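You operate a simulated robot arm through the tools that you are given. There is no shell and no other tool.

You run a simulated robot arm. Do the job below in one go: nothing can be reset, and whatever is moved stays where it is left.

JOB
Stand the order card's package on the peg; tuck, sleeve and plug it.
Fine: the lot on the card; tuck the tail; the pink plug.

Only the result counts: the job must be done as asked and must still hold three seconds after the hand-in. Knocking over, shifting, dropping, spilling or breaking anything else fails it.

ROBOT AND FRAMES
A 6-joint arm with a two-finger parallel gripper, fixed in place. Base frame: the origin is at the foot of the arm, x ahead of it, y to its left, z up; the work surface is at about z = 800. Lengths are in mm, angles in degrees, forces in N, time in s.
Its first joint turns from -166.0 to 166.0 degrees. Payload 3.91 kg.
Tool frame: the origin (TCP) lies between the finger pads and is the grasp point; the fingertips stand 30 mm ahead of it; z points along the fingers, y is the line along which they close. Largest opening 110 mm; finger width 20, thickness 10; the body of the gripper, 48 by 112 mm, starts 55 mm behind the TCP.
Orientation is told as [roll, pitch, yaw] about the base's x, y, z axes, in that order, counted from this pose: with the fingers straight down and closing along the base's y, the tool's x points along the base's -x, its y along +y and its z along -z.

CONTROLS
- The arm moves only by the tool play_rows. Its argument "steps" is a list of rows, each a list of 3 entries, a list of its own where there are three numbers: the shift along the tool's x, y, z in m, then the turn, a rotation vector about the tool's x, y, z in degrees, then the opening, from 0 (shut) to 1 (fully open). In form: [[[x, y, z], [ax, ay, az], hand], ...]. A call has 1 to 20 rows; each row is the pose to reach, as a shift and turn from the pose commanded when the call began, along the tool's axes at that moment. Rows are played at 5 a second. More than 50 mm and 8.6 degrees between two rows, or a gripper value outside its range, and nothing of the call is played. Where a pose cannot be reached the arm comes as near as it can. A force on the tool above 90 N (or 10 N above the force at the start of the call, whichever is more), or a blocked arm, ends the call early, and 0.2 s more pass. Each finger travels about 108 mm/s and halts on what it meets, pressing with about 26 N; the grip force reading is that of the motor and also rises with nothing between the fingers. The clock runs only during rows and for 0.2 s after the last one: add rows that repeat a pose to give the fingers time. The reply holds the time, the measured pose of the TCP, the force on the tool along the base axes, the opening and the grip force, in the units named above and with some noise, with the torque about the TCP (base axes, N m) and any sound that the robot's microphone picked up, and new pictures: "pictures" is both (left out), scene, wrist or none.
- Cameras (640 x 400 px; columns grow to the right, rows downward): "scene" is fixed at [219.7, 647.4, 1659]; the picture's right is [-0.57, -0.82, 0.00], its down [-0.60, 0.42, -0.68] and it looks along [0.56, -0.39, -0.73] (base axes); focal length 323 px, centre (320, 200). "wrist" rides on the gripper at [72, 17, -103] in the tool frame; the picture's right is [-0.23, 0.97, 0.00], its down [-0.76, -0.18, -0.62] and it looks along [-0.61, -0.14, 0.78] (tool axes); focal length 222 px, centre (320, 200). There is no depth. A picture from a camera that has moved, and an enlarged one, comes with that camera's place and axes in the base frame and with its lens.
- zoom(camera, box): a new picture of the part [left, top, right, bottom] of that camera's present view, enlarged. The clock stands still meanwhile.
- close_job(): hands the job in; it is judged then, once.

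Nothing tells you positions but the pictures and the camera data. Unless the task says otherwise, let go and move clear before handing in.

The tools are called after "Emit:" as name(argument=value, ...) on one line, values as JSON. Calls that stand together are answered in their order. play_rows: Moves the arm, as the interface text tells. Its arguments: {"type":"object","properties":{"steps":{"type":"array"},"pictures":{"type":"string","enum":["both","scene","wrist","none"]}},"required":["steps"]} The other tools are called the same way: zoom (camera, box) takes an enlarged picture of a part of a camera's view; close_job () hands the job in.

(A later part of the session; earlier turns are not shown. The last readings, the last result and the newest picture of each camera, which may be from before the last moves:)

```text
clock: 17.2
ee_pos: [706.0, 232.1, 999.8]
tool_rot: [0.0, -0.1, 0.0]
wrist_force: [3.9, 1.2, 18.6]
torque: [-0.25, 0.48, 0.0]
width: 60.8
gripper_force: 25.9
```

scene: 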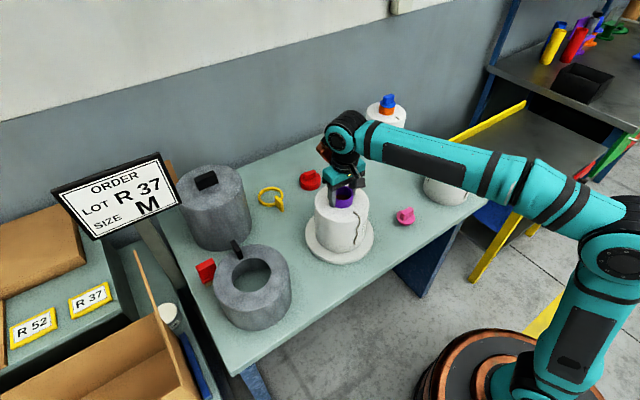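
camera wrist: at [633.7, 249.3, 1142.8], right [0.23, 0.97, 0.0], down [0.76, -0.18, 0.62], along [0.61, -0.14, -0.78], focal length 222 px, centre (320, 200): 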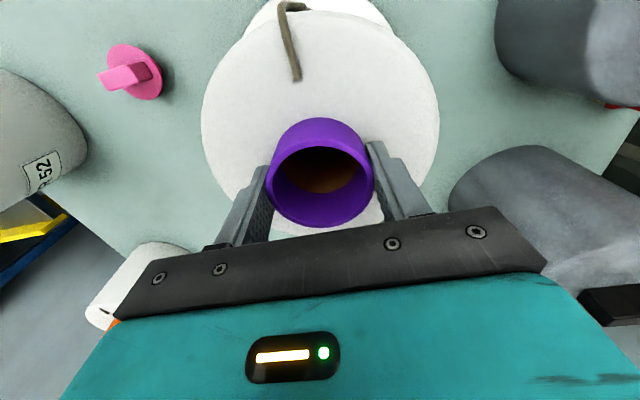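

The package is now seated on the disc, since the force has changed from hanging to pressing. I'll relax the press, open the hand, rise and look.

Emit:
play_rows(steps=[[[0, 0, -0.002], [0, 0, 0], 0.3], [[0, 0, -0.002], [0, 0, 0], 0.7], [[0, 0, -0.002], [0, 0, 0], 1], [[0, 0, -0.002], [0, 0, 0], 1], [[0, 0, -0.02], [0, 0, 0], 1], [[0, 0, -0.05], [0, 0, 0], 1], [[0, 0, -0.09], [0, 0, 0], 1], [[0, 0, -0.12], [0, 0, 0], 1], [[0, 0, -0.12], [0, 0, 0], 1]], pictures="both")

Emit:
zoom(camera="scene", box=[290, 150, 390, 280])

Emit:
zoom(camera="wrist", box=[220, 0, 420, 180])

```text
clock: 19.2
ee_pos: [707.1, 231.4, 1117.0]
tool_rot: [0.0, 0.1, 0.0]
wrist_force: [-0.9, 0.4, 0.6]
torque: [0.01, -0.01, 0.0]
width: 110.0
gripper_force: 0.1
camera wrist: at [634.3, 248.3, 1221.3], right [0.23, 0.97, 0.0], down [0.76, -0.18, 0.62], along [0.61, -0.14, -0.78], focal length 222 px, centre (320, 200)
```

scene: 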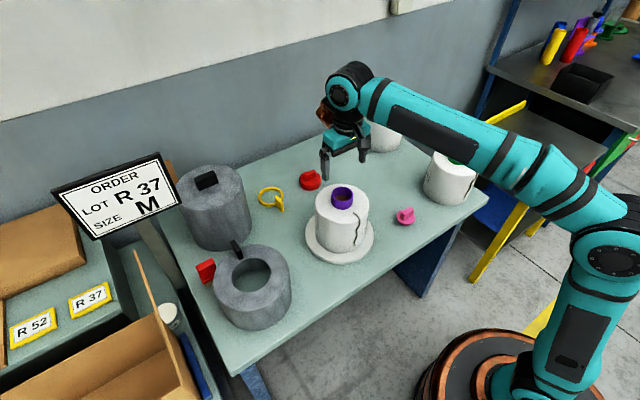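
wrist: 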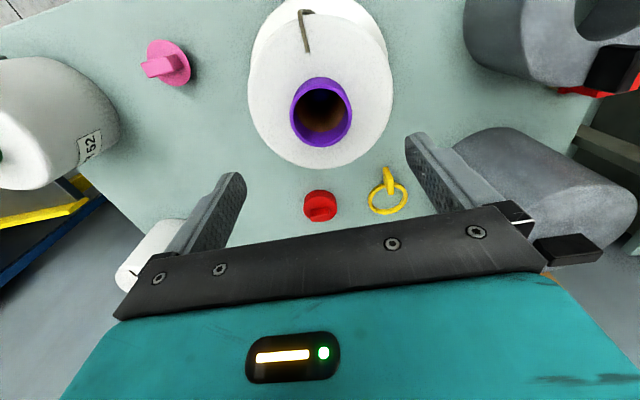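

```text
3.08 times, centred on (340, 215) of scene
camera zoom: at [219.7, 647.4, 1659.0], right [-0.57, -0.82, 0.0], down [-0.6, 0.42, -0.68], along [0.56, -0.39, -0.73], focal length 995 px, centre (258, 154)
```

zoom: 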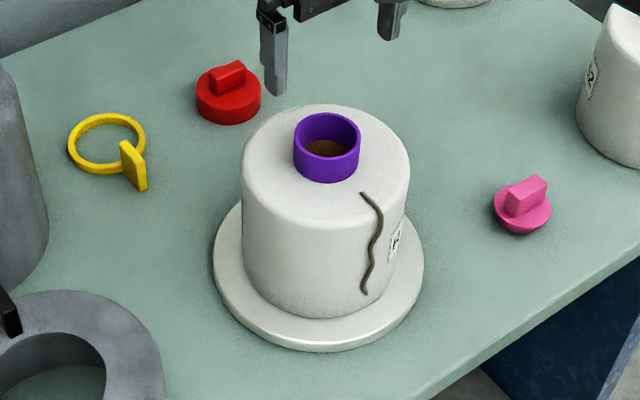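

```text
2.22 times, centred on (320, 90) of wrist
camera zoom: at [634.3, 248.3, 1221.3], right [0.23, 0.97, 0.0], down [0.76, -0.18, 0.62], along [0.61, -0.14, -0.78], focal length 494 px, centre (320, 444)
```

zoom: 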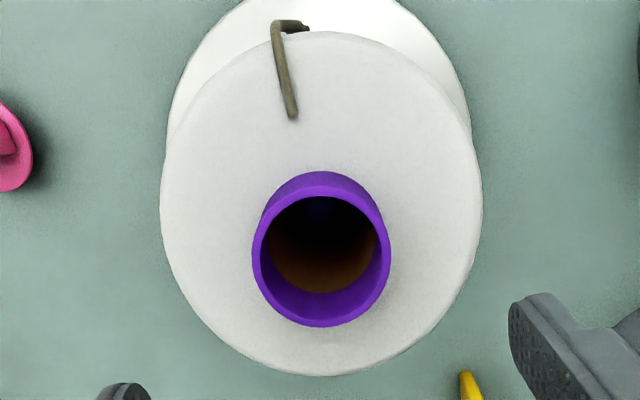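

The package stands on the peg. Its tail runs toward the arm and hangs down the side to about (624, 240, 848). I'll back the hand off on that side, tilt it slightly and study the tail closely before pinching.

Emit:
play_rows(steps=[[[0.03, 0.002, 0.0], [0, -3, 0], 1], [[0.065, 0.003, 0.01], [0, -6, 0], 1], [[0.1, 0.004, 0.03], [0, -9, 0], 0.8], [[0.13, 0.006, 0.055], [0, -12, 0], 0.6], [[0.15, 0.006, 0.078], [0, -15, 0], 0.5], [[0.15, 0.006, 0.078], [0, -15, 0], 0.5]], pictures="both")

Emit:
zoom(camera="wrist", box=[220, 20, 420, 200])

Emit:
zoom(camera="scene", box=[300, 170, 400, 260])

```text
clock: 20.6
ee_pos: [557.5, 237.6, 1041.0]
tool_rot: [0.0, -15.0, 0.0]
wrist_force: [0.3, -0.5, -0.6]
torque: [-0.02, 0.0, -0.02]
width: 55.0
gripper_force: 0.1
camera wrist: at [460.0, 255.1, 1121.5], right [0.22, 0.97, 0.06], down [0.57, -0.18, 0.8], along [0.79, -0.14, -0.6], focal length 222 px, centre (320, 200)
```

scene: 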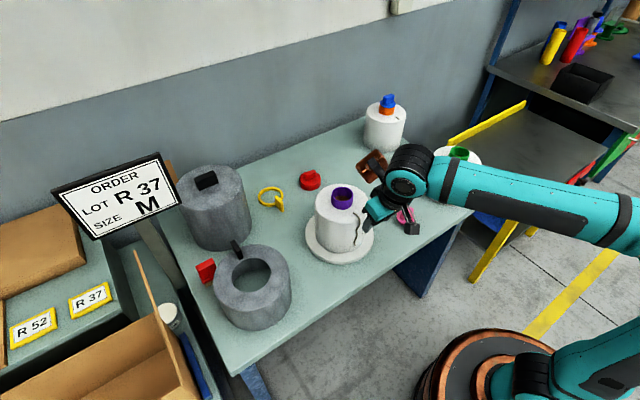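
wrist: 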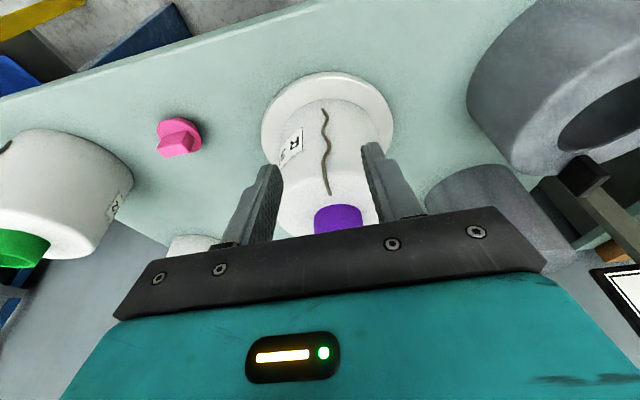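

```text
2.22 times, centred on (320, 110) of wrist
camera zoom: at [460.0, 255.1, 1121.5], right [0.22, 0.97, 0.06], down [0.57, -0.18, 0.8], along [0.79, -0.14, -0.6], focal length 494 px, centre (320, 400)
```

zoom: 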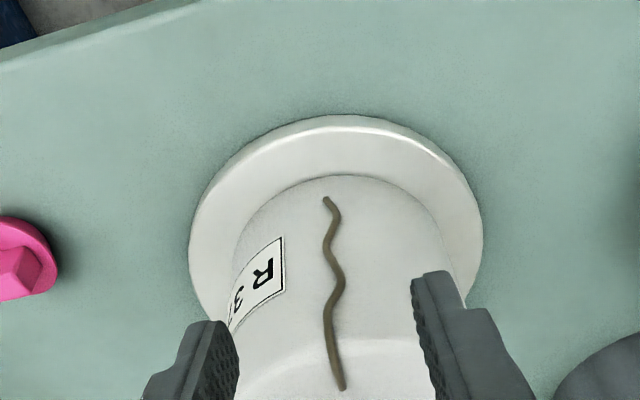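

```text
4.44 times, centred on (350, 215) of scene
camera zoom: at [219.7, 647.4, 1659.0], right [-0.57, -0.82, 0.0], down [-0.6, 0.42, -0.68], along [0.56, -0.39, -0.73], focal length 1437 px, centre (187, 133)
```

zoom: 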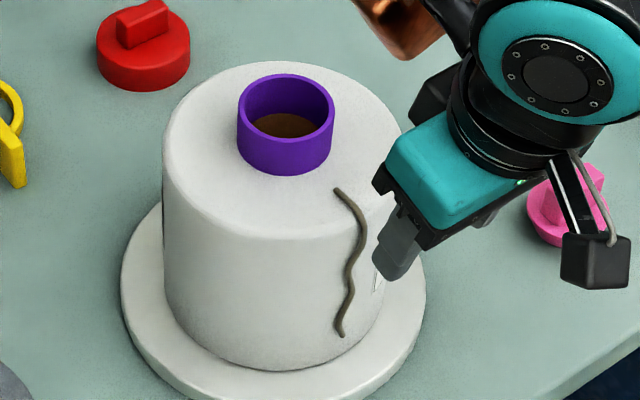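

The tail's free end is at about (623, 239, 852), with slight waves above it. I'll lower beside it with the fingers half open, then look again before moving in.

Emit:
play_rows(steps=[[[0.005, 0.001, 0.031], [0, 0, 0], 0.45], [[0.01, 0.002, 0.062], [0, 0, 0], 0.45], [[0.016, 0.003, 0.093], [0, 0, 0], 0.45], [[0.021, 0.003, 0.124], [0, 0, 0], 0.45], [[0.0264, 0.003, 0.1544], [0, 0, 0], 0.45], [[0.0264, 0.003, 0.1544], [0, 0, 0], 0.45]], pictures="both")

Emit:
zoom(camera="wrist", box=[220, 60, 420, 240])

Emit:
zoom(camera="scene", box=[300, 170, 400, 260])

```text
clock: 21.8
ee_pos: [570.5, 241.7, 909.0]
tool_rot: [0.7, -16.6, 0.0]
wrist_force: [-7.9, -0.2, 31.4]
torque: [-0.48, -2.3, -0.14]
width: 49.1
gripper_force: 0.1
stopped in row 5: the force on the tool passed its limit at 130 N (the readings are from after the stop); the commanded pose is now the measured one
camera wrist: at [470.9, 257.8, 987.5], right [0.21, 0.97, 0.08], down [0.55, -0.18, 0.81], along [0.81, -0.13, -0.58], focal length 222 px, centre (320, 200)
```

scene: 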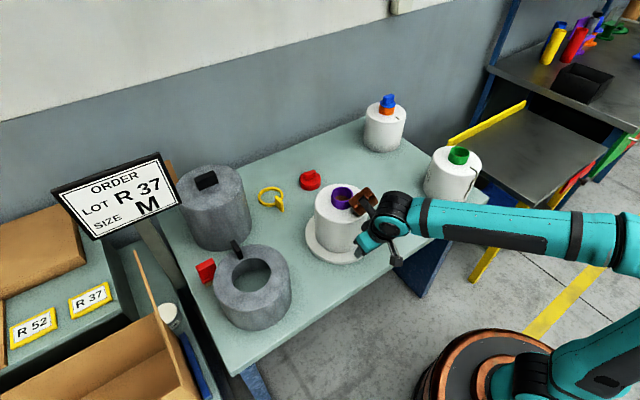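
wrist: 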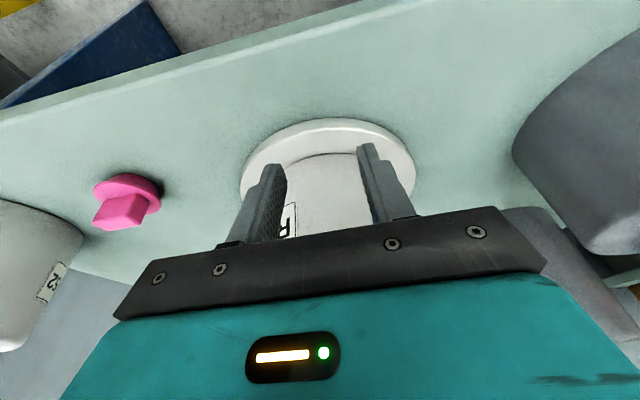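

```text
2.22 times, centred on (320, 150) of wrist
camera zoom: at [470.9, 257.8, 987.5], right [0.21, 0.97, 0.08], down [0.55, -0.18, 0.81], along [0.81, -0.13, -0.58], focal length 494 px, centre (320, 311)
```

zoom: 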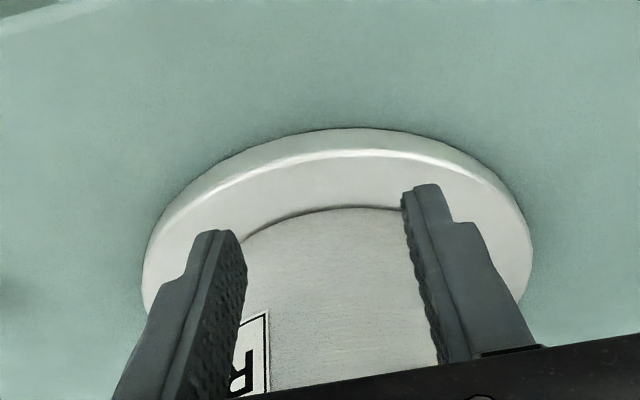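

```text
4.44 times, centred on (350, 215) of scene
camera zoom: at [219.7, 647.4, 1659.0], right [-0.57, -0.82, 0.0], down [-0.6, 0.42, -0.68], along [0.56, -0.39, -0.73], focal length 1437 px, centre (187, 133)
```

zoom: 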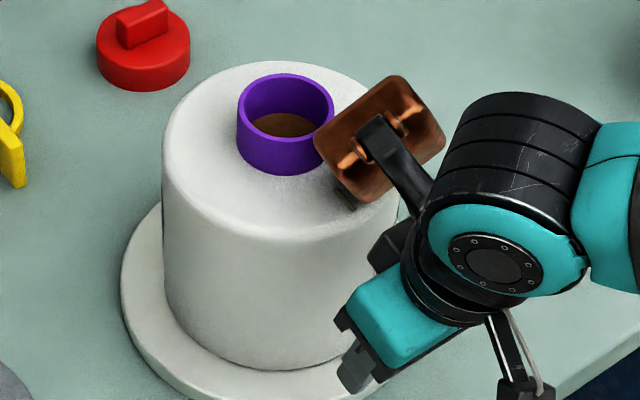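

The copper block on the wrist pressed on the package top as I lowered, and the call stopped on force. I'll back straight up right away and check the package and tail.

Emit:
play_rows(steps=[[[-0.003, 0, -0.01], [0, 0, 0], 0.45], [[-0.0086, 0, -0.0287], [0, 0, 0], 0.45], [[-0.0172, 0, -0.0575], [0, 0, 0], 0.45], [[-0.0286, 0, -0.0958], [0, 0, 0], 0.45], [[-0.04, 0, -0.134], [0, 0, 0], 0.45], [[-0.04, 0, -0.134], [0, 0, 0], 0.45]], pictures="both")

Emit:
zoom(camera="wrist", box=[220, 20, 420, 200])

Emit:
zoom(camera="scene", box=[300, 170, 400, 260])

```text
clock: 23.2
ee_pos: [572.5, 240.0, 1045.5]
tool_rot: [0.5, -16.3, 0.1]
wrist_force: [1.1, 0.1, -0.5]
torque: [-0.03, 0.0, 0.0]
width: 49.4
gripper_force: 0.1
camera wrist: at [474.0, 255.5, 1125.6], right [0.21, 0.97, 0.07], down [0.56, -0.18, 0.81], along [0.8, -0.13, -0.58], focal length 222 px, centre (320, 200)
```

scene: 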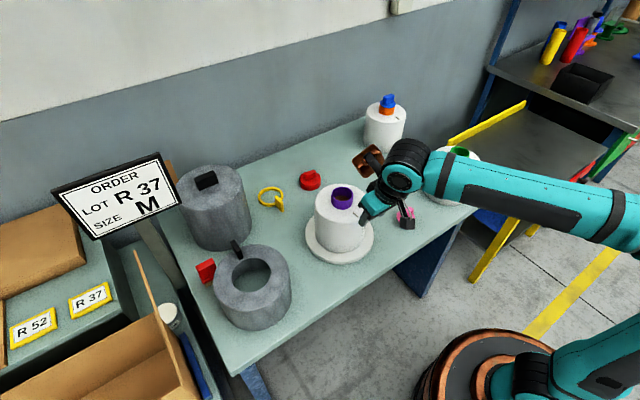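
wrist: 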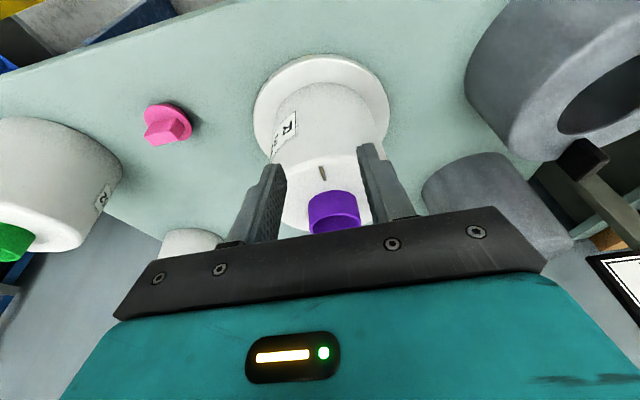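

```text
2.22 times, centred on (320, 110) of wrist
camera zoom: at [474.0, 255.5, 1125.6], right [0.21, 0.97, 0.07], down [0.56, -0.18, 0.81], along [0.8, -0.13, -0.58], focal length 494 px, centre (320, 400)
```

zoom: 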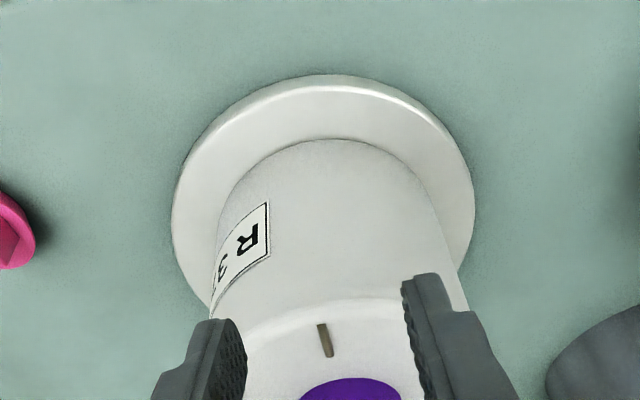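

```text
4.44 times, centred on (350, 215) of scene
camera zoom: at [219.7, 647.4, 1659.0], right [-0.57, -0.82, 0.0], down [-0.6, 0.42, -0.68], along [0.56, -0.39, -0.73], focal length 1437 px, centre (187, 133)
```

zoom: 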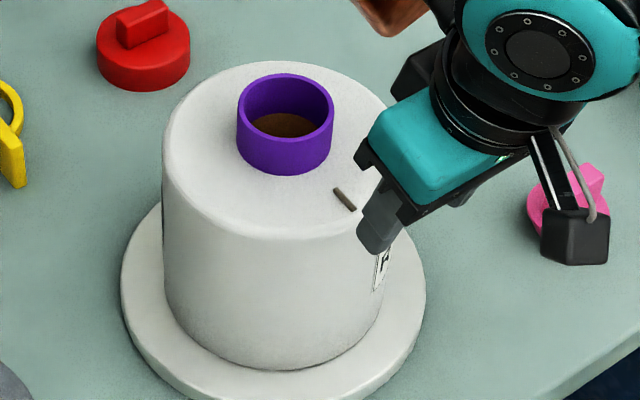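

The package still stands upright on the peg. The hanging tail is now just a short stub on top, exactly like the finished orange package, so the press tucked it. I'll return the hand to vertical while rising, and look at where that copper block sits so I can keep it clear of everything.

Emit:
play_rows(steps=[[[-0.004, 0, -0.015], [0, 0, 0], 0.45], [[-0.012, 0, -0.04], [0.1, 4, 0], 0.45], [[-0.02, 0, -0.07], [0.3, 8, 0], 0.45], [[-0.026, 0, -0.09], [0.4, 12, 0], 0.7], [[-0.026, 0, -0.09], [0.5, 16.3, 0], 1], [[-0.026, 0, -0.09], [0.5, 16.3, 0], 1]], pictures="both")

Emit:
zoom(camera="scene", box=[320, 60, 460, 230])

Emit:
zoom(camera="scene", box=[300, 170, 400, 270])

```text
clock: 24.6
ee_pos: [571.0, 239.6, 1138.6]
tool_rot: [0.0, 0.0, 0.1]
wrist_force: [-0.7, -0.6, -0.2]
torque: [0.0, 0.02, -0.02]
width: 110.0
gripper_force: 0.0
camera wrist: at [498.6, 256.3, 1242.3], right [0.23, 0.97, 0.0], down [0.76, -0.18, 0.62], along [0.61, -0.14, -0.78], focal length 222 px, centre (320, 200)
```

scene: 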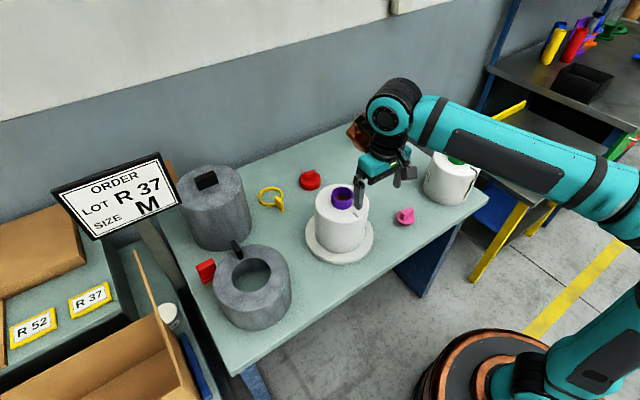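
wrist: 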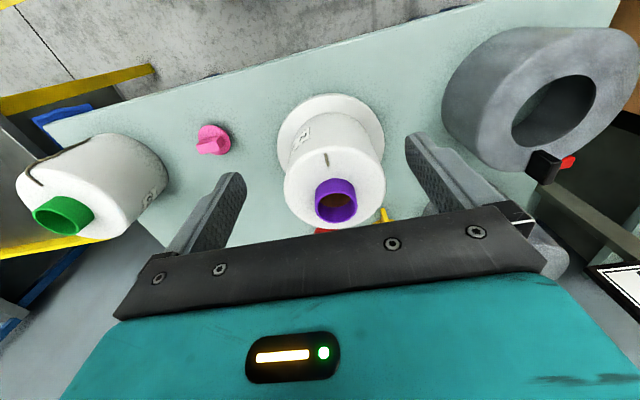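

```text
2.35 times, centred on (390, 145) of scene
camera zoom: at [219.7, 647.4, 1659.0], right [-0.57, -0.82, 0.0], down [-0.6, 0.42, -0.68], along [0.56, -0.39, -0.73], focal length 761 px, centre (155, 329)
```

zoom: 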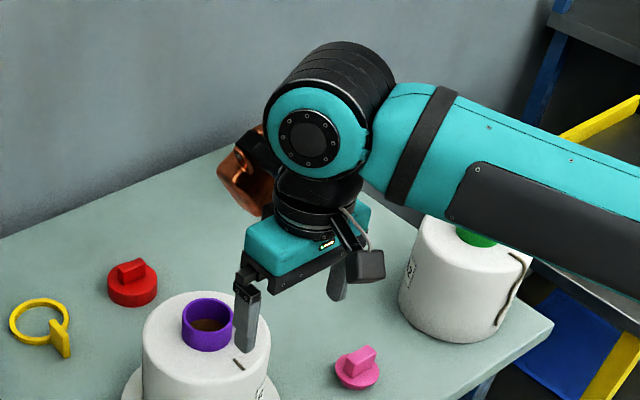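

```text
4.00 times, centred on (350, 220) of scene
camera zoom: at [219.7, 647.4, 1659.0], right [-0.57, -0.82, 0.0], down [-0.6, 0.42, -0.68], along [0.56, -0.39, -0.73], focal length 1294 px, centre (200, 120)
```

zoom: 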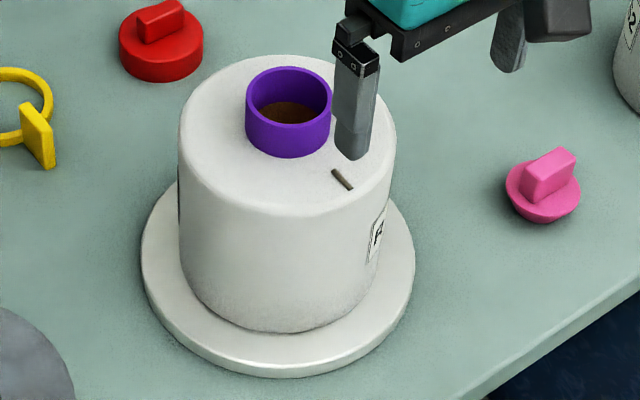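

The tail shows only the stub now. Next is the sleeve, and first I want to place the order card's stand, both grey sleeves and the sleeve handle precisely.

Emit:
zoom(camera="wrist", box=[520, 130, 640, 330])

Emit:
zoom(camera="wrist", box=[420, 10, 640, 200])

Emit:
zoom(camera="scene", box=[40, 140, 210, 340])

Emit:
zoom(camera="scene", box=[190, 230, 310, 340])

```text
2.00 times, centred on (580, 230) of wrist
camera zoom: at [498.6, 256.3, 1242.3], right [0.23, 0.97, 0.0], down [0.76, -0.18, 0.62], along [0.61, -0.14, -0.78], focal length 444 px, centre (-200, 140)
```

zoom: 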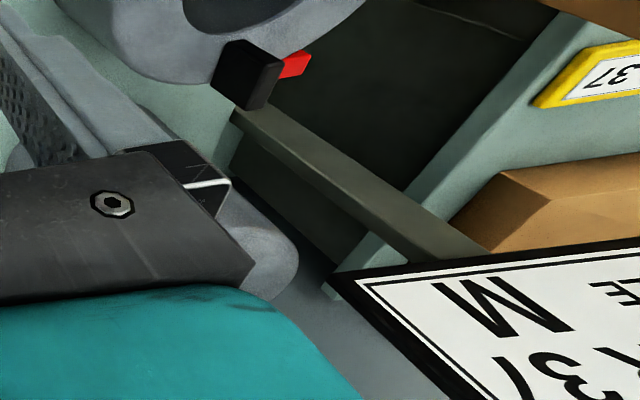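

```text
2.11 times, centred on (530, 105) of wrist
camera zoom: at [498.6, 256.3, 1242.3], right [0.23, 0.97, 0.0], down [0.76, -0.18, 0.62], along [0.61, -0.14, -0.78], focal length 468 px, centre (-122, 400)
```

zoom: 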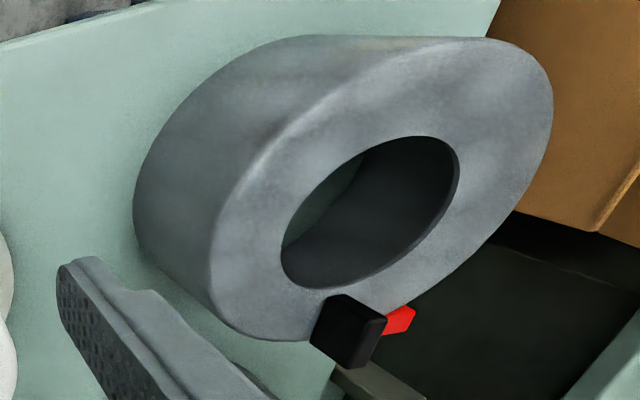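

```text
2.00 times, centred on (125, 240) of scene
camera zoom: at [219.7, 647.4, 1659.0], right [-0.57, -0.82, 0.0], down [-0.6, 0.42, -0.68], along [0.56, -0.39, -0.73], focal length 647 px, centre (710, 120)
```

zoom: 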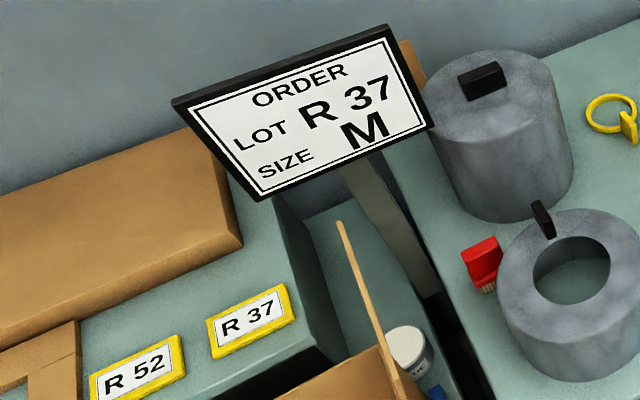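

```text
3.64 times, centred on (250, 285) of scene
camera zoom: at [219.7, 647.4, 1659.0], right [-0.57, -0.82, 0.0], down [-0.6, 0.42, -0.68], along [0.56, -0.39, -0.73], focal length 1176 px, centre (574, -109)
```

zoom: 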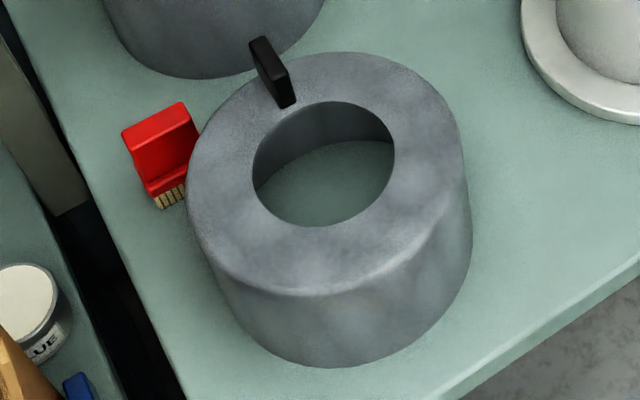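

The card's nearest corner is around (921, 617, 1013), which is well clear of the open sleeve near (666, 551). I'll move over the open sleeve at a safe height and measure it from above.

Emit:
play_rows(steps=[[[-0.01, 0.03, -0.01], [0, 0, 0], 1], [[-0.025, 0.065, -0.012], [0, 0, 0], 1], [[-0.04, 0.1, -0.012], [0, 0, 0], 1], [[-0.055, 0.135, -0.012], [0, 0, 0], 1], [[-0.07, 0.17, -0.012], [0, 0, 0], 1], [[-0.085, 0.205, -0.012], [0, 0, 0], 1], [[-0.1, 0.24, -0.012], [0, 0, 0], 1], [[-0.11, 0.275, -0.012], [0, 0, 0], 1], [[-0.119, 0.305, -0.012], [0, 0, 0], 1], [[-0.119, 0.305, -0.012], [0, 0, 0], 1]], pictures="both")

Emit:
zoom(camera="wrist", box=[210, 0, 460, 200])

```text
clock: 26.8
ee_pos: [692.0, 543.4, 1151.6]
tool_rot: [0.0, 0.0, 0.0]
wrist_force: [-0.4, 0.3, -0.8]
torque: [0.03, 0.02, 0.01]
width: 109.7
gripper_force: 0.1
camera wrist: at [619.6, 561.6, 1254.3], right [0.23, 0.97, 0.0], down [0.76, -0.18, 0.62], along [0.61, -0.14, -0.78], focal length 222 px, centre (320, 200)
```

scene: 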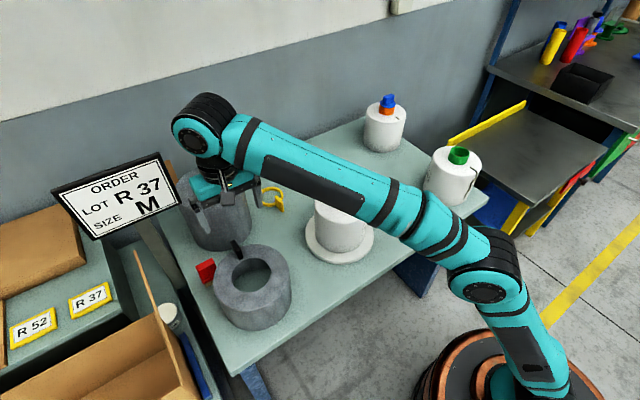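
wrist: 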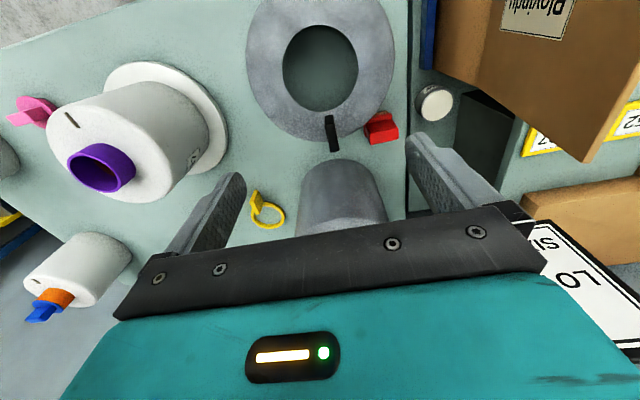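

```text
2.00 times, centred on (335, 100) of wrist
camera zoom: at [619.6, 561.6, 1254.3], right [0.23, 0.97, 0.0], down [0.76, -0.18, 0.62], along [0.61, -0.14, -0.78], focal length 444 px, centre (290, 400)
```

zoom: 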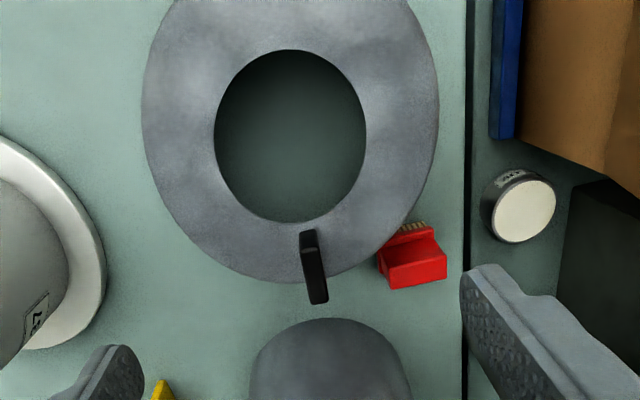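

Emit:
zoom(camera="wrist", box=[300, 95, 380, 165])

Emit:
zoom(camera="scene", box=[205, 225, 285, 295])

Emit:
zoom(camera="wrist", box=[240, 0, 400, 145])

```text
5.71 times, centred on (340, 130) of wrist
camera zoom: at [619.6, 561.6, 1254.3], right [0.23, 0.97, 0.0], down [0.76, -0.18, 0.62], along [0.61, -0.14, -0.78], focal length 1269 px, centre (206, 600)
```

zoom: 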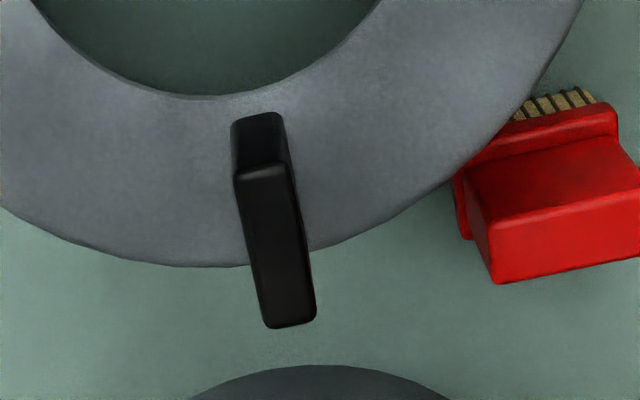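

```text
5.71 times, centred on (245, 260) of scene
camera zoom: at [219.7, 647.4, 1659.0], right [-0.57, -0.82, 0.0], down [-0.6, 0.42, -0.68], along [0.56, -0.39, -0.73], focal length 1848 px, centre (749, -143)
```

zoom: 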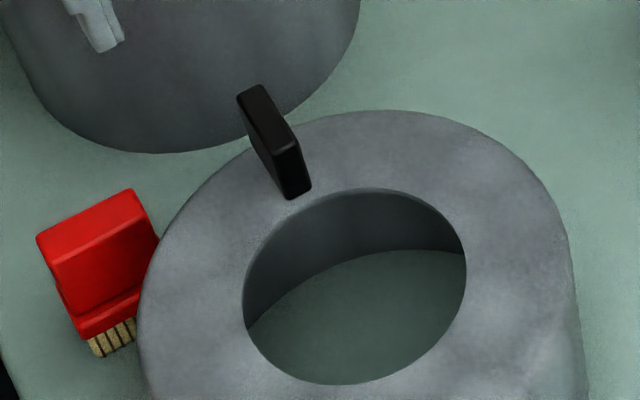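

```text
2.76 times, centred on (320, 72) of wrist
camera zoom: at [619.6, 561.6, 1254.3], right [0.23, 0.97, 0.0], down [0.76, -0.18, 0.62], along [0.61, -0.14, -0.78], focal length 613 px, centre (320, 552)
```

zoom: 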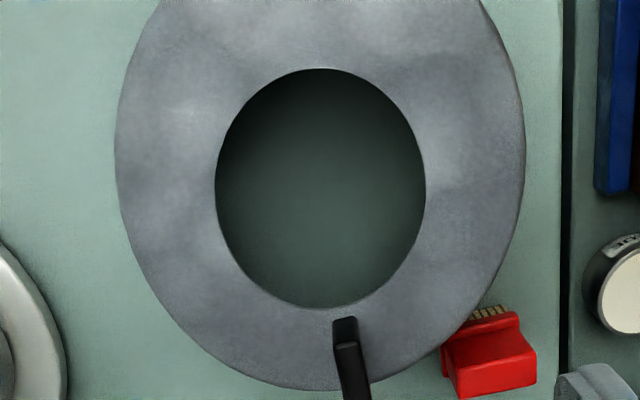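

I now have the open sleeve: centre about (668, 551), top at z≈913, hole about 99 mm, cavity about 178 mm, with a handle on its +x side at x 727–768. I'll zoom on the wrist area to work out how the copper block sits relative to the hand.

Emit:
zoom(camera="scene", box=[150, 80, 290, 230])

Emit:
zoom(camera="wrist", box=[480, 190, 640, 350])

```text
2.67 times, centred on (220, 155) of scene
camera zoom: at [219.7, 647.4, 1659.0], right [-0.57, -0.82, 0.0], down [-0.6, 0.42, -0.68], along [0.56, -0.39, -0.73], focal length 862 px, centre (587, 320)
```

zoom: 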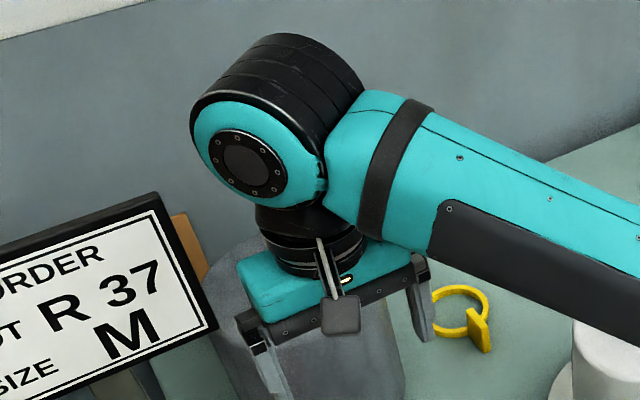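

```text
2.50 times, centred on (560, 270) of wrist
camera zoom: at [619.6, 561.6, 1254.3], right [0.23, 0.97, 0.0], down [0.76, -0.18, 0.62], along [0.61, -0.14, -0.78], focal length 555 px, centre (-280, 25)
```

zoom: 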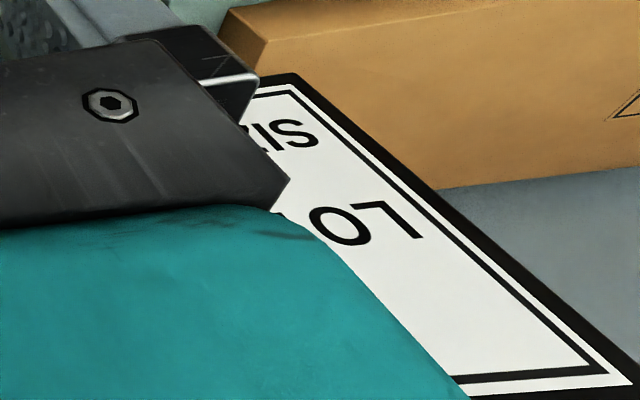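

The plate top is at z≈914 and the handle top at about 953. The off-centre handle would let the sleeve swing, so I'll hold it from inside the hole by spreading the fingers, which keeps it balanced on its axis. First I'll position above the hole with the fingers partly closed.

Emit:
play_rows(steps=[[[0.006, 0.002, 0.03], [0, 0, 0], 0.8], [[0.012, 0.004, 0.06], [0, 0, 0], 0.6], [[0.018, 0.006, 0.09], [0, 0, 0], 0.55], [[0.024, 0.008, 0.12], [0, 0, 0], 0.55], [[0.024, 0.008, 0.15], [0, 0, 0], 0.55], [[0.024, 0.008, 0.15], [0, 0, 0], 0.55]], pictures="both")

Emit:
zoom(camera="wrist", box=[200, 50, 440, 250])

Emit:
zoom(camera="scene", box=[170, 170, 310, 340])

```text
clock: 28.2
ee_pos: [665.4, 551.8, 1000.5]
tool_rot: [-0.1, 0.0, 0.2]
wrist_force: [-0.1, 0.0, 0.2]
torque: [0.01, 0.01, -0.01]
width: 60.7
gripper_force: 0.0
camera wrist: at [591.9, 569.1, 1104.4], right [0.23, 0.97, 0.0], down [0.76, -0.18, 0.62], along [0.61, -0.14, -0.78], focal length 222 px, centre (320, 200)
```

scene: 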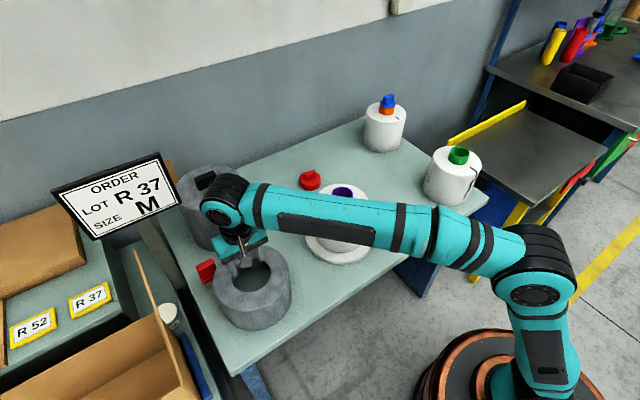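
wrist: 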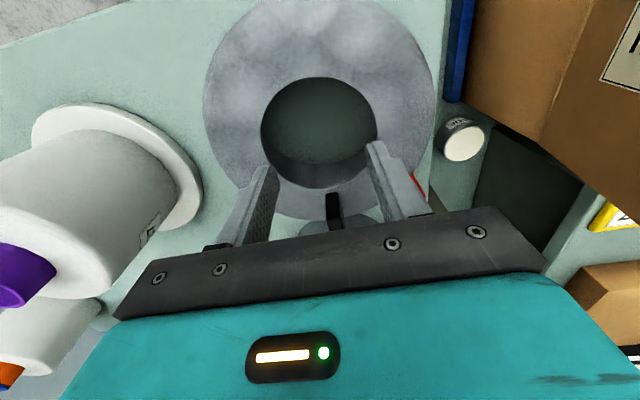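

```text
2.00 times, centred on (320, 150) of wrist
camera zoom: at [591.9, 569.1, 1104.4], right [0.23, 0.97, 0.0], down [0.76, -0.18, 0.62], along [0.61, -0.14, -0.78], focal length 444 px, centre (320, 300)
```

zoom: 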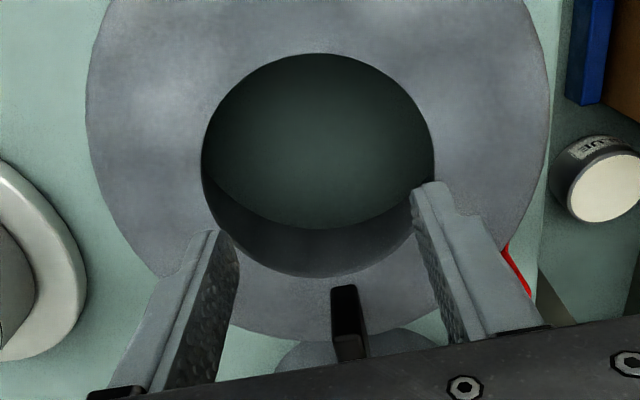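

```text
2.35 times, centred on (240, 255) of scene
camera zoom: at [219.7, 647.4, 1659.0], right [-0.57, -0.82, 0.0], down [-0.6, 0.42, -0.68], along [0.56, -0.39, -0.73], focal length 761 px, centre (508, 71)
```

zoom: 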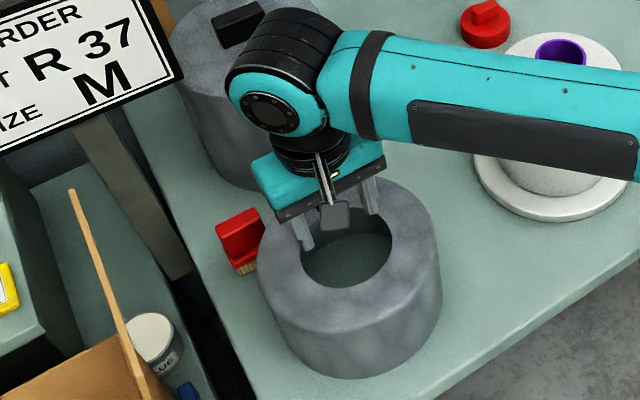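

The hole centre comes out near (671, 550). I'll shift a few millimetres and go down until the tips are about 8 mm below the plate top, keeping the copper block above the handle.

Emit:
play_rows(steps=[[[-0.0055, -0.0018, 0.01], [0, 0, 0], 0.55], [[-0.0055, -0.0018, 0.025], [0, 0, 0], 0.55], [[-0.0055, -0.0018, 0.04], [0, 0, 0], 0.55], [[-0.0055, -0.0018, 0.05], [0, 0, 0], 0.55], [[-0.0055, -0.0018, 0.058], [0, 0, 0], 0.55], [[-0.0055, -0.0018, 0.064], [0, 0, 0], 0.55], [[-0.0055, -0.0018, 0.064], [0, 0, 0], 0.55]], pictures="both")

Emit:
zoom(camera="wrist", box=[200, 50, 440, 250])

Emit:
zoom(camera="scene", box=[190, 190, 300, 320])

```text
clock: 29.8
ee_pos: [671.2, 551.2, 937.7]
tool_rot: [-0.1, 0.1, 0.1]
wrist_force: [-0.2, -0.8, 0.5]
torque: [-0.01, 0.0, -0.01]
width: 60.6
gripper_force: 0.0
camera wrist: at [598.5, 567.5, 1041.3], right [0.23, 0.97, 0.0], down [0.76, -0.18, 0.62], along [0.61, -0.14, -0.78], focal length 222 px, centre (320, 200)
```

scene: 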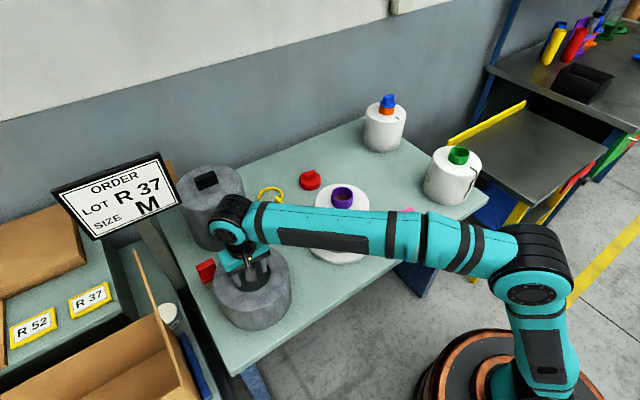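
wrist: 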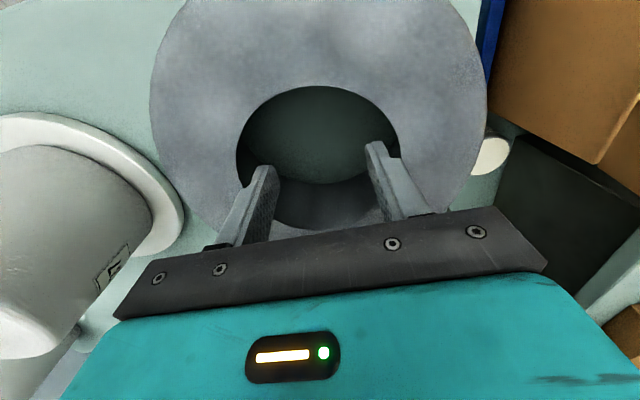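

```text
2.00 times, centred on (320, 150) of wrist
camera zoom: at [598.5, 567.5, 1041.3], right [0.23, 0.97, 0.0], down [0.76, -0.18, 0.62], along [0.61, -0.14, -0.78], focal length 444 px, centre (320, 300)
```

zoom: 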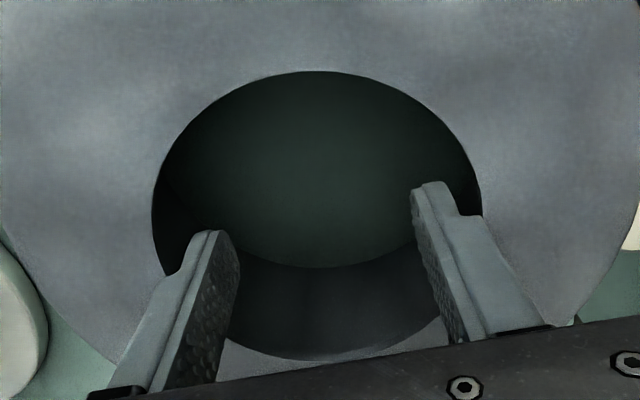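

```text
3.08 times, centred on (245, 255) of scene
camera zoom: at [219.7, 647.4, 1659.0], right [-0.57, -0.82, 0.0], down [-0.6, 0.42, -0.68], along [0.56, -0.39, -0.73], focal length 995 px, centre (551, 31)
```

zoom: 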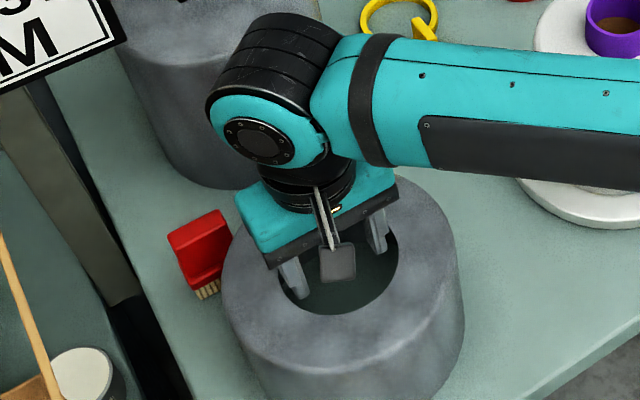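

The fingers are in the hole with no contact so far. I'll lower 4 mm more for a full grip on the plate edge and spread the fingers outward.

Emit:
play_rows(steps=[[[0, 0.0006, 0.004], [0, 0, 0], 0.55], [[0, 0.0006, 0.004], [0, 0, 0], 0.65], [[0, 0.0006, 0.004], [0, 0, 0], 0.8], [[0, 0.0006, 0.004], [0, 0, 0], 1], [[0, 0.0006, 0.004], [0, 0, 0], 1], [[0, 0.0006, 0.004], [0, 0, 0], 1]], pictures="both")

Emit:
zoom(camera="wrist", box=[200, 50, 440, 250])

```text
clock: 31.2
ee_pos: [671.6, 551.9, 933.9]
tool_rot: [0.0, 0.0, 0.1]
wrist_force: [0.2, 0.6, -0.8]
torque: [-0.02, 0.01, 0.01]
width: 79.2
gripper_force: 0.0
camera wrist: at [598.9, 567.9, 1037.2], right [0.23, 0.97, 0.0], down [0.76, -0.18, 0.62], along [0.61, -0.14, -0.78], focal length 222 px, centre (320, 200)
```

scene: 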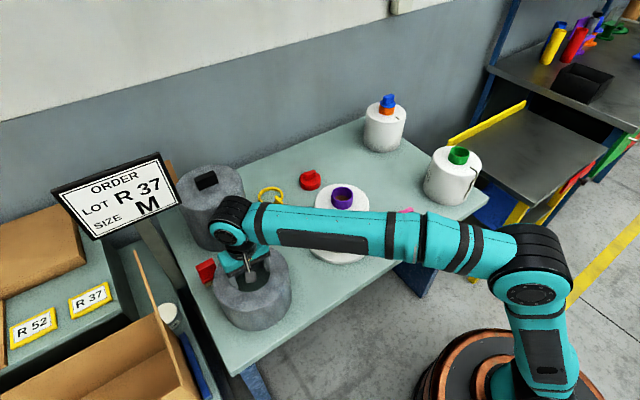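
wrist: 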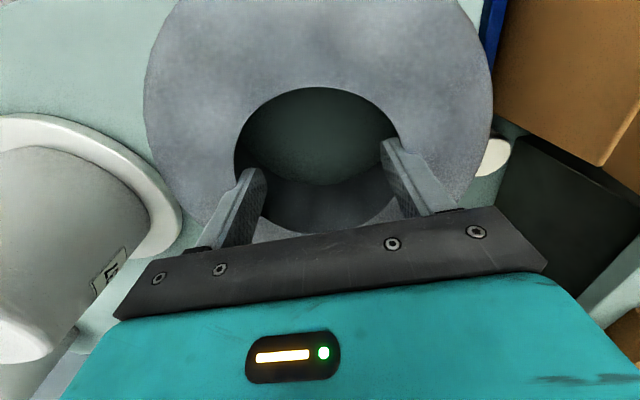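

```text
2.00 times, centred on (320, 150) of wrist
camera zoom: at [598.9, 567.9, 1037.2], right [0.23, 0.97, 0.0], down [0.76, -0.18, 0.62], along [0.61, -0.14, -0.78], focal length 444 px, centre (320, 300)
```

zoom: 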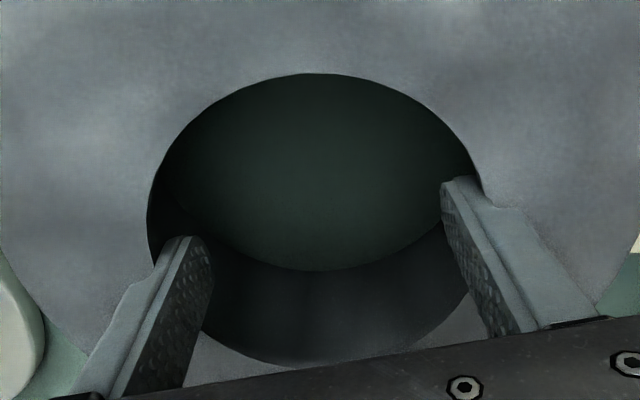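

The fingers halted at 79.2 mm, so they are pressing on the hole edge. I'll do a small test lift to check the weight and whether it slips.

Emit:
play_rows(steps=[[[0, 0, -0.003], [0, 0, 0], 1], [[0, 0, -0.006], [0, 0, 0], 1], [[0, 0, -0.01], [0, 0, 0], 1], [[0, 0, -0.01], [0, 0, 0], 1], [[0, 0, -0.01], [0, 0, 0], 1]], pictures="both")

Emit:
zoom(camera="wrist", box=[200, 50, 440, 250])

Emit:
zoom(camera="scene", box=[190, 190, 310, 340])

```text
clock: 32.4
ee_pos: [671.6, 551.7, 942.3]
tool_rot: [0.0, -0.1, 0.2]
wrist_force: [-0.2, -0.1, 0.0]
torque: [-0.03, 0.0, 0.0]
width: 79.3
gripper_force: 0.1
camera wrist: at [598.9, 568.1, 1045.7], right [0.23, 0.97, 0.0], down [0.76, -0.18, 0.62], along [0.61, -0.14, -0.78], focal length 222 px, centre (320, 200)
```

scene: 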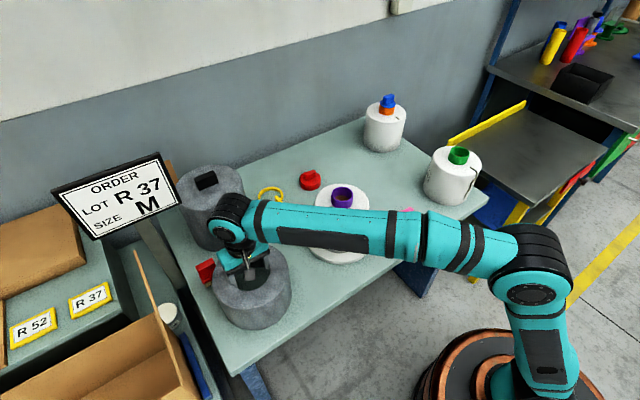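
wrist: 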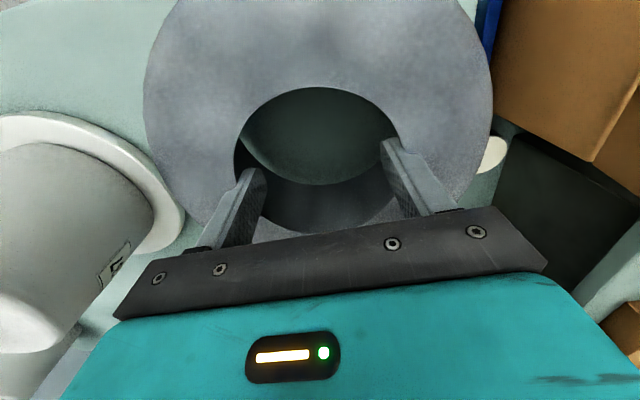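

```text
2.00 times, centred on (320, 150) of wrist
camera zoom: at [598.9, 568.1, 1045.7], right [0.23, 0.97, 0.0], down [0.76, -0.18, 0.62], along [0.61, -0.14, -0.78], focal length 444 px, centre (320, 300)
```

zoom: 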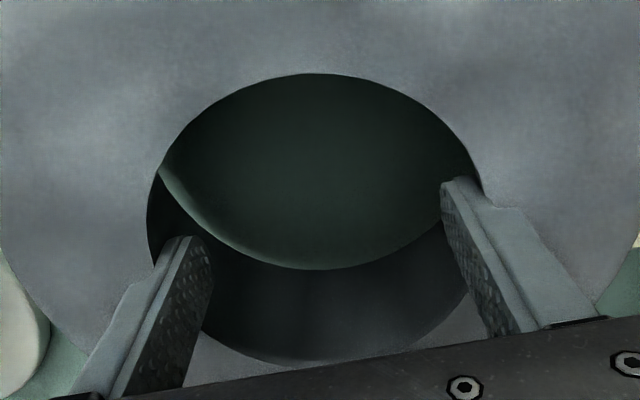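

```text
2.67 times, centred on (250, 265) of scene
camera zoom: at [219.7, 647.4, 1659.0], right [-0.57, -0.82, 0.0], down [-0.6, 0.42, -0.68], along [0.56, -0.39, -0.73], focal length 862 px, centre (507, 27)
```

zoom: 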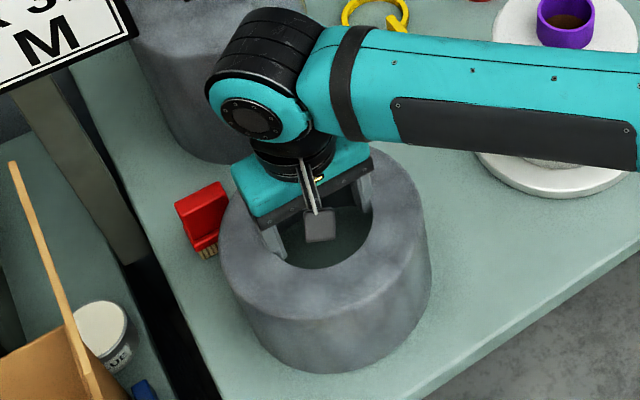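

The sleeve lifts with the hand and is very light. I'll lift further and check that it hangs level.

Emit:
play_rows(steps=[[[0, 0, -0.012], [0, 0, 0], 1], [[0, 0, -0.025], [0, 0, 0], 1], [[0, 0, -0.04], [0, 0, 0], 1], [[0, 0, -0.055], [0, 0, 0], 1], [[0, 0, -0.06], [0, 0, 0], 1], [[0, 0, -0.06], [0, 0, 0], 1]], pictures="both")

Emit:
zoom(camera="scene", box=[180, 160, 310, 340])

```text
clock: 33.8
ee_pos: [672.2, 551.8, 1003.9]
tool_rot: [0.0, 0.0, 0.0]
wrist_force: [0.8, 0.9, 0.0]
torque: [-0.02, 0.0, 0.02]
width: 79.3
gripper_force: 0.0
camera wrist: at [599.5, 569.5, 1106.9], right [0.23, 0.97, 0.0], down [0.76, -0.18, 0.62], along [0.61, -0.14, -0.78], focal length 222 px, centre (320, 200)
```

scene: 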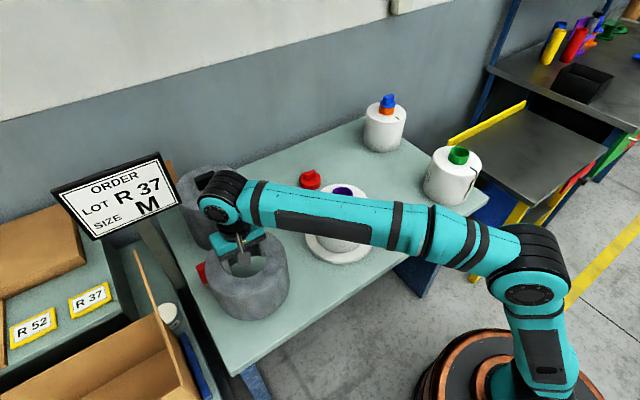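
wrist: 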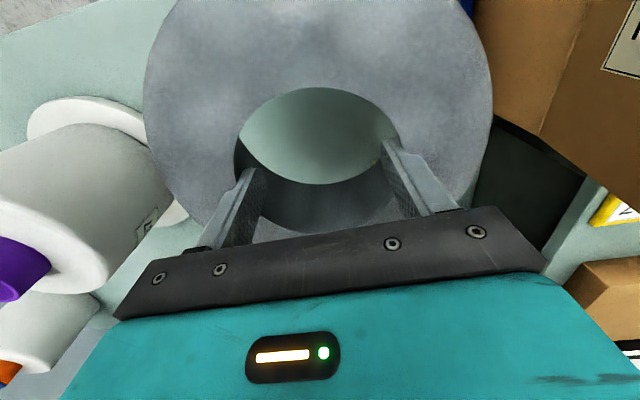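

```text
2.22 times, centred on (245, 250) of scene
camera zoom: at [219.7, 647.4, 1659.0], right [-0.57, -0.82, 0.0], down [-0.6, 0.42, -0.68], along [0.56, -0.39, -0.73], focal length 719 px, centre (487, 89)
```

zoom: 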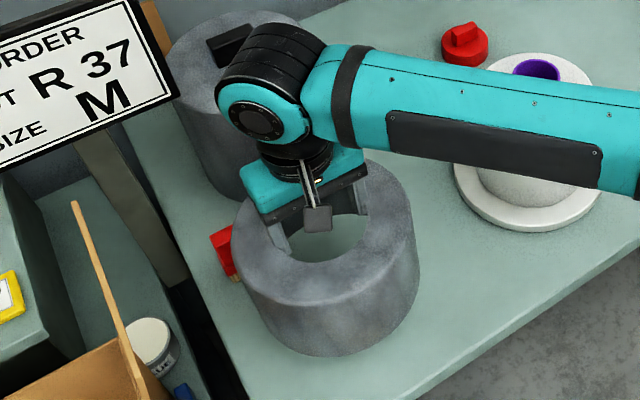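

The sleeve hangs level. I'll raise it until its bottom edge clears the core top, then carry it over the package.

Emit:
play_rows(steps=[[[0, 0, -0.02], [0, 0, 0], 1], [[0, 0, -0.045], [0, 0, 0], 1], [[0, 0, -0.07], [0, 0, 0], 1], [[0, 0, -0.095], [0, 0, 0], 1], [[0, 0, -0.12], [0, 0, 0], 1], [[0, 0, -0.142], [0, 0, 0], 1], [[0, 0, -0.155], [0, 0, 0], 1], [[0, 0, -0.155], [0, 0, 0], 1]], pictures="scene")

```text
clock: 35.6
ee_pos: [672.3, 551.4, 1158.7]
tool_rot: [0.0, 0.0, 0.1]
wrist_force: [0.6, -0.2, -0.2]
torque: [0.01, -0.01, 0.0]
width: 79.3
gripper_force: 0.2
```

scene: 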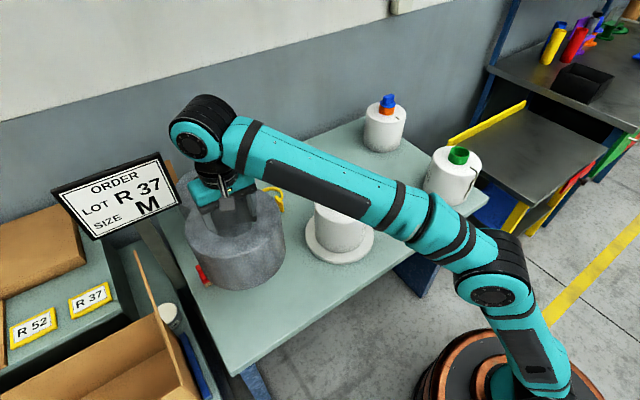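

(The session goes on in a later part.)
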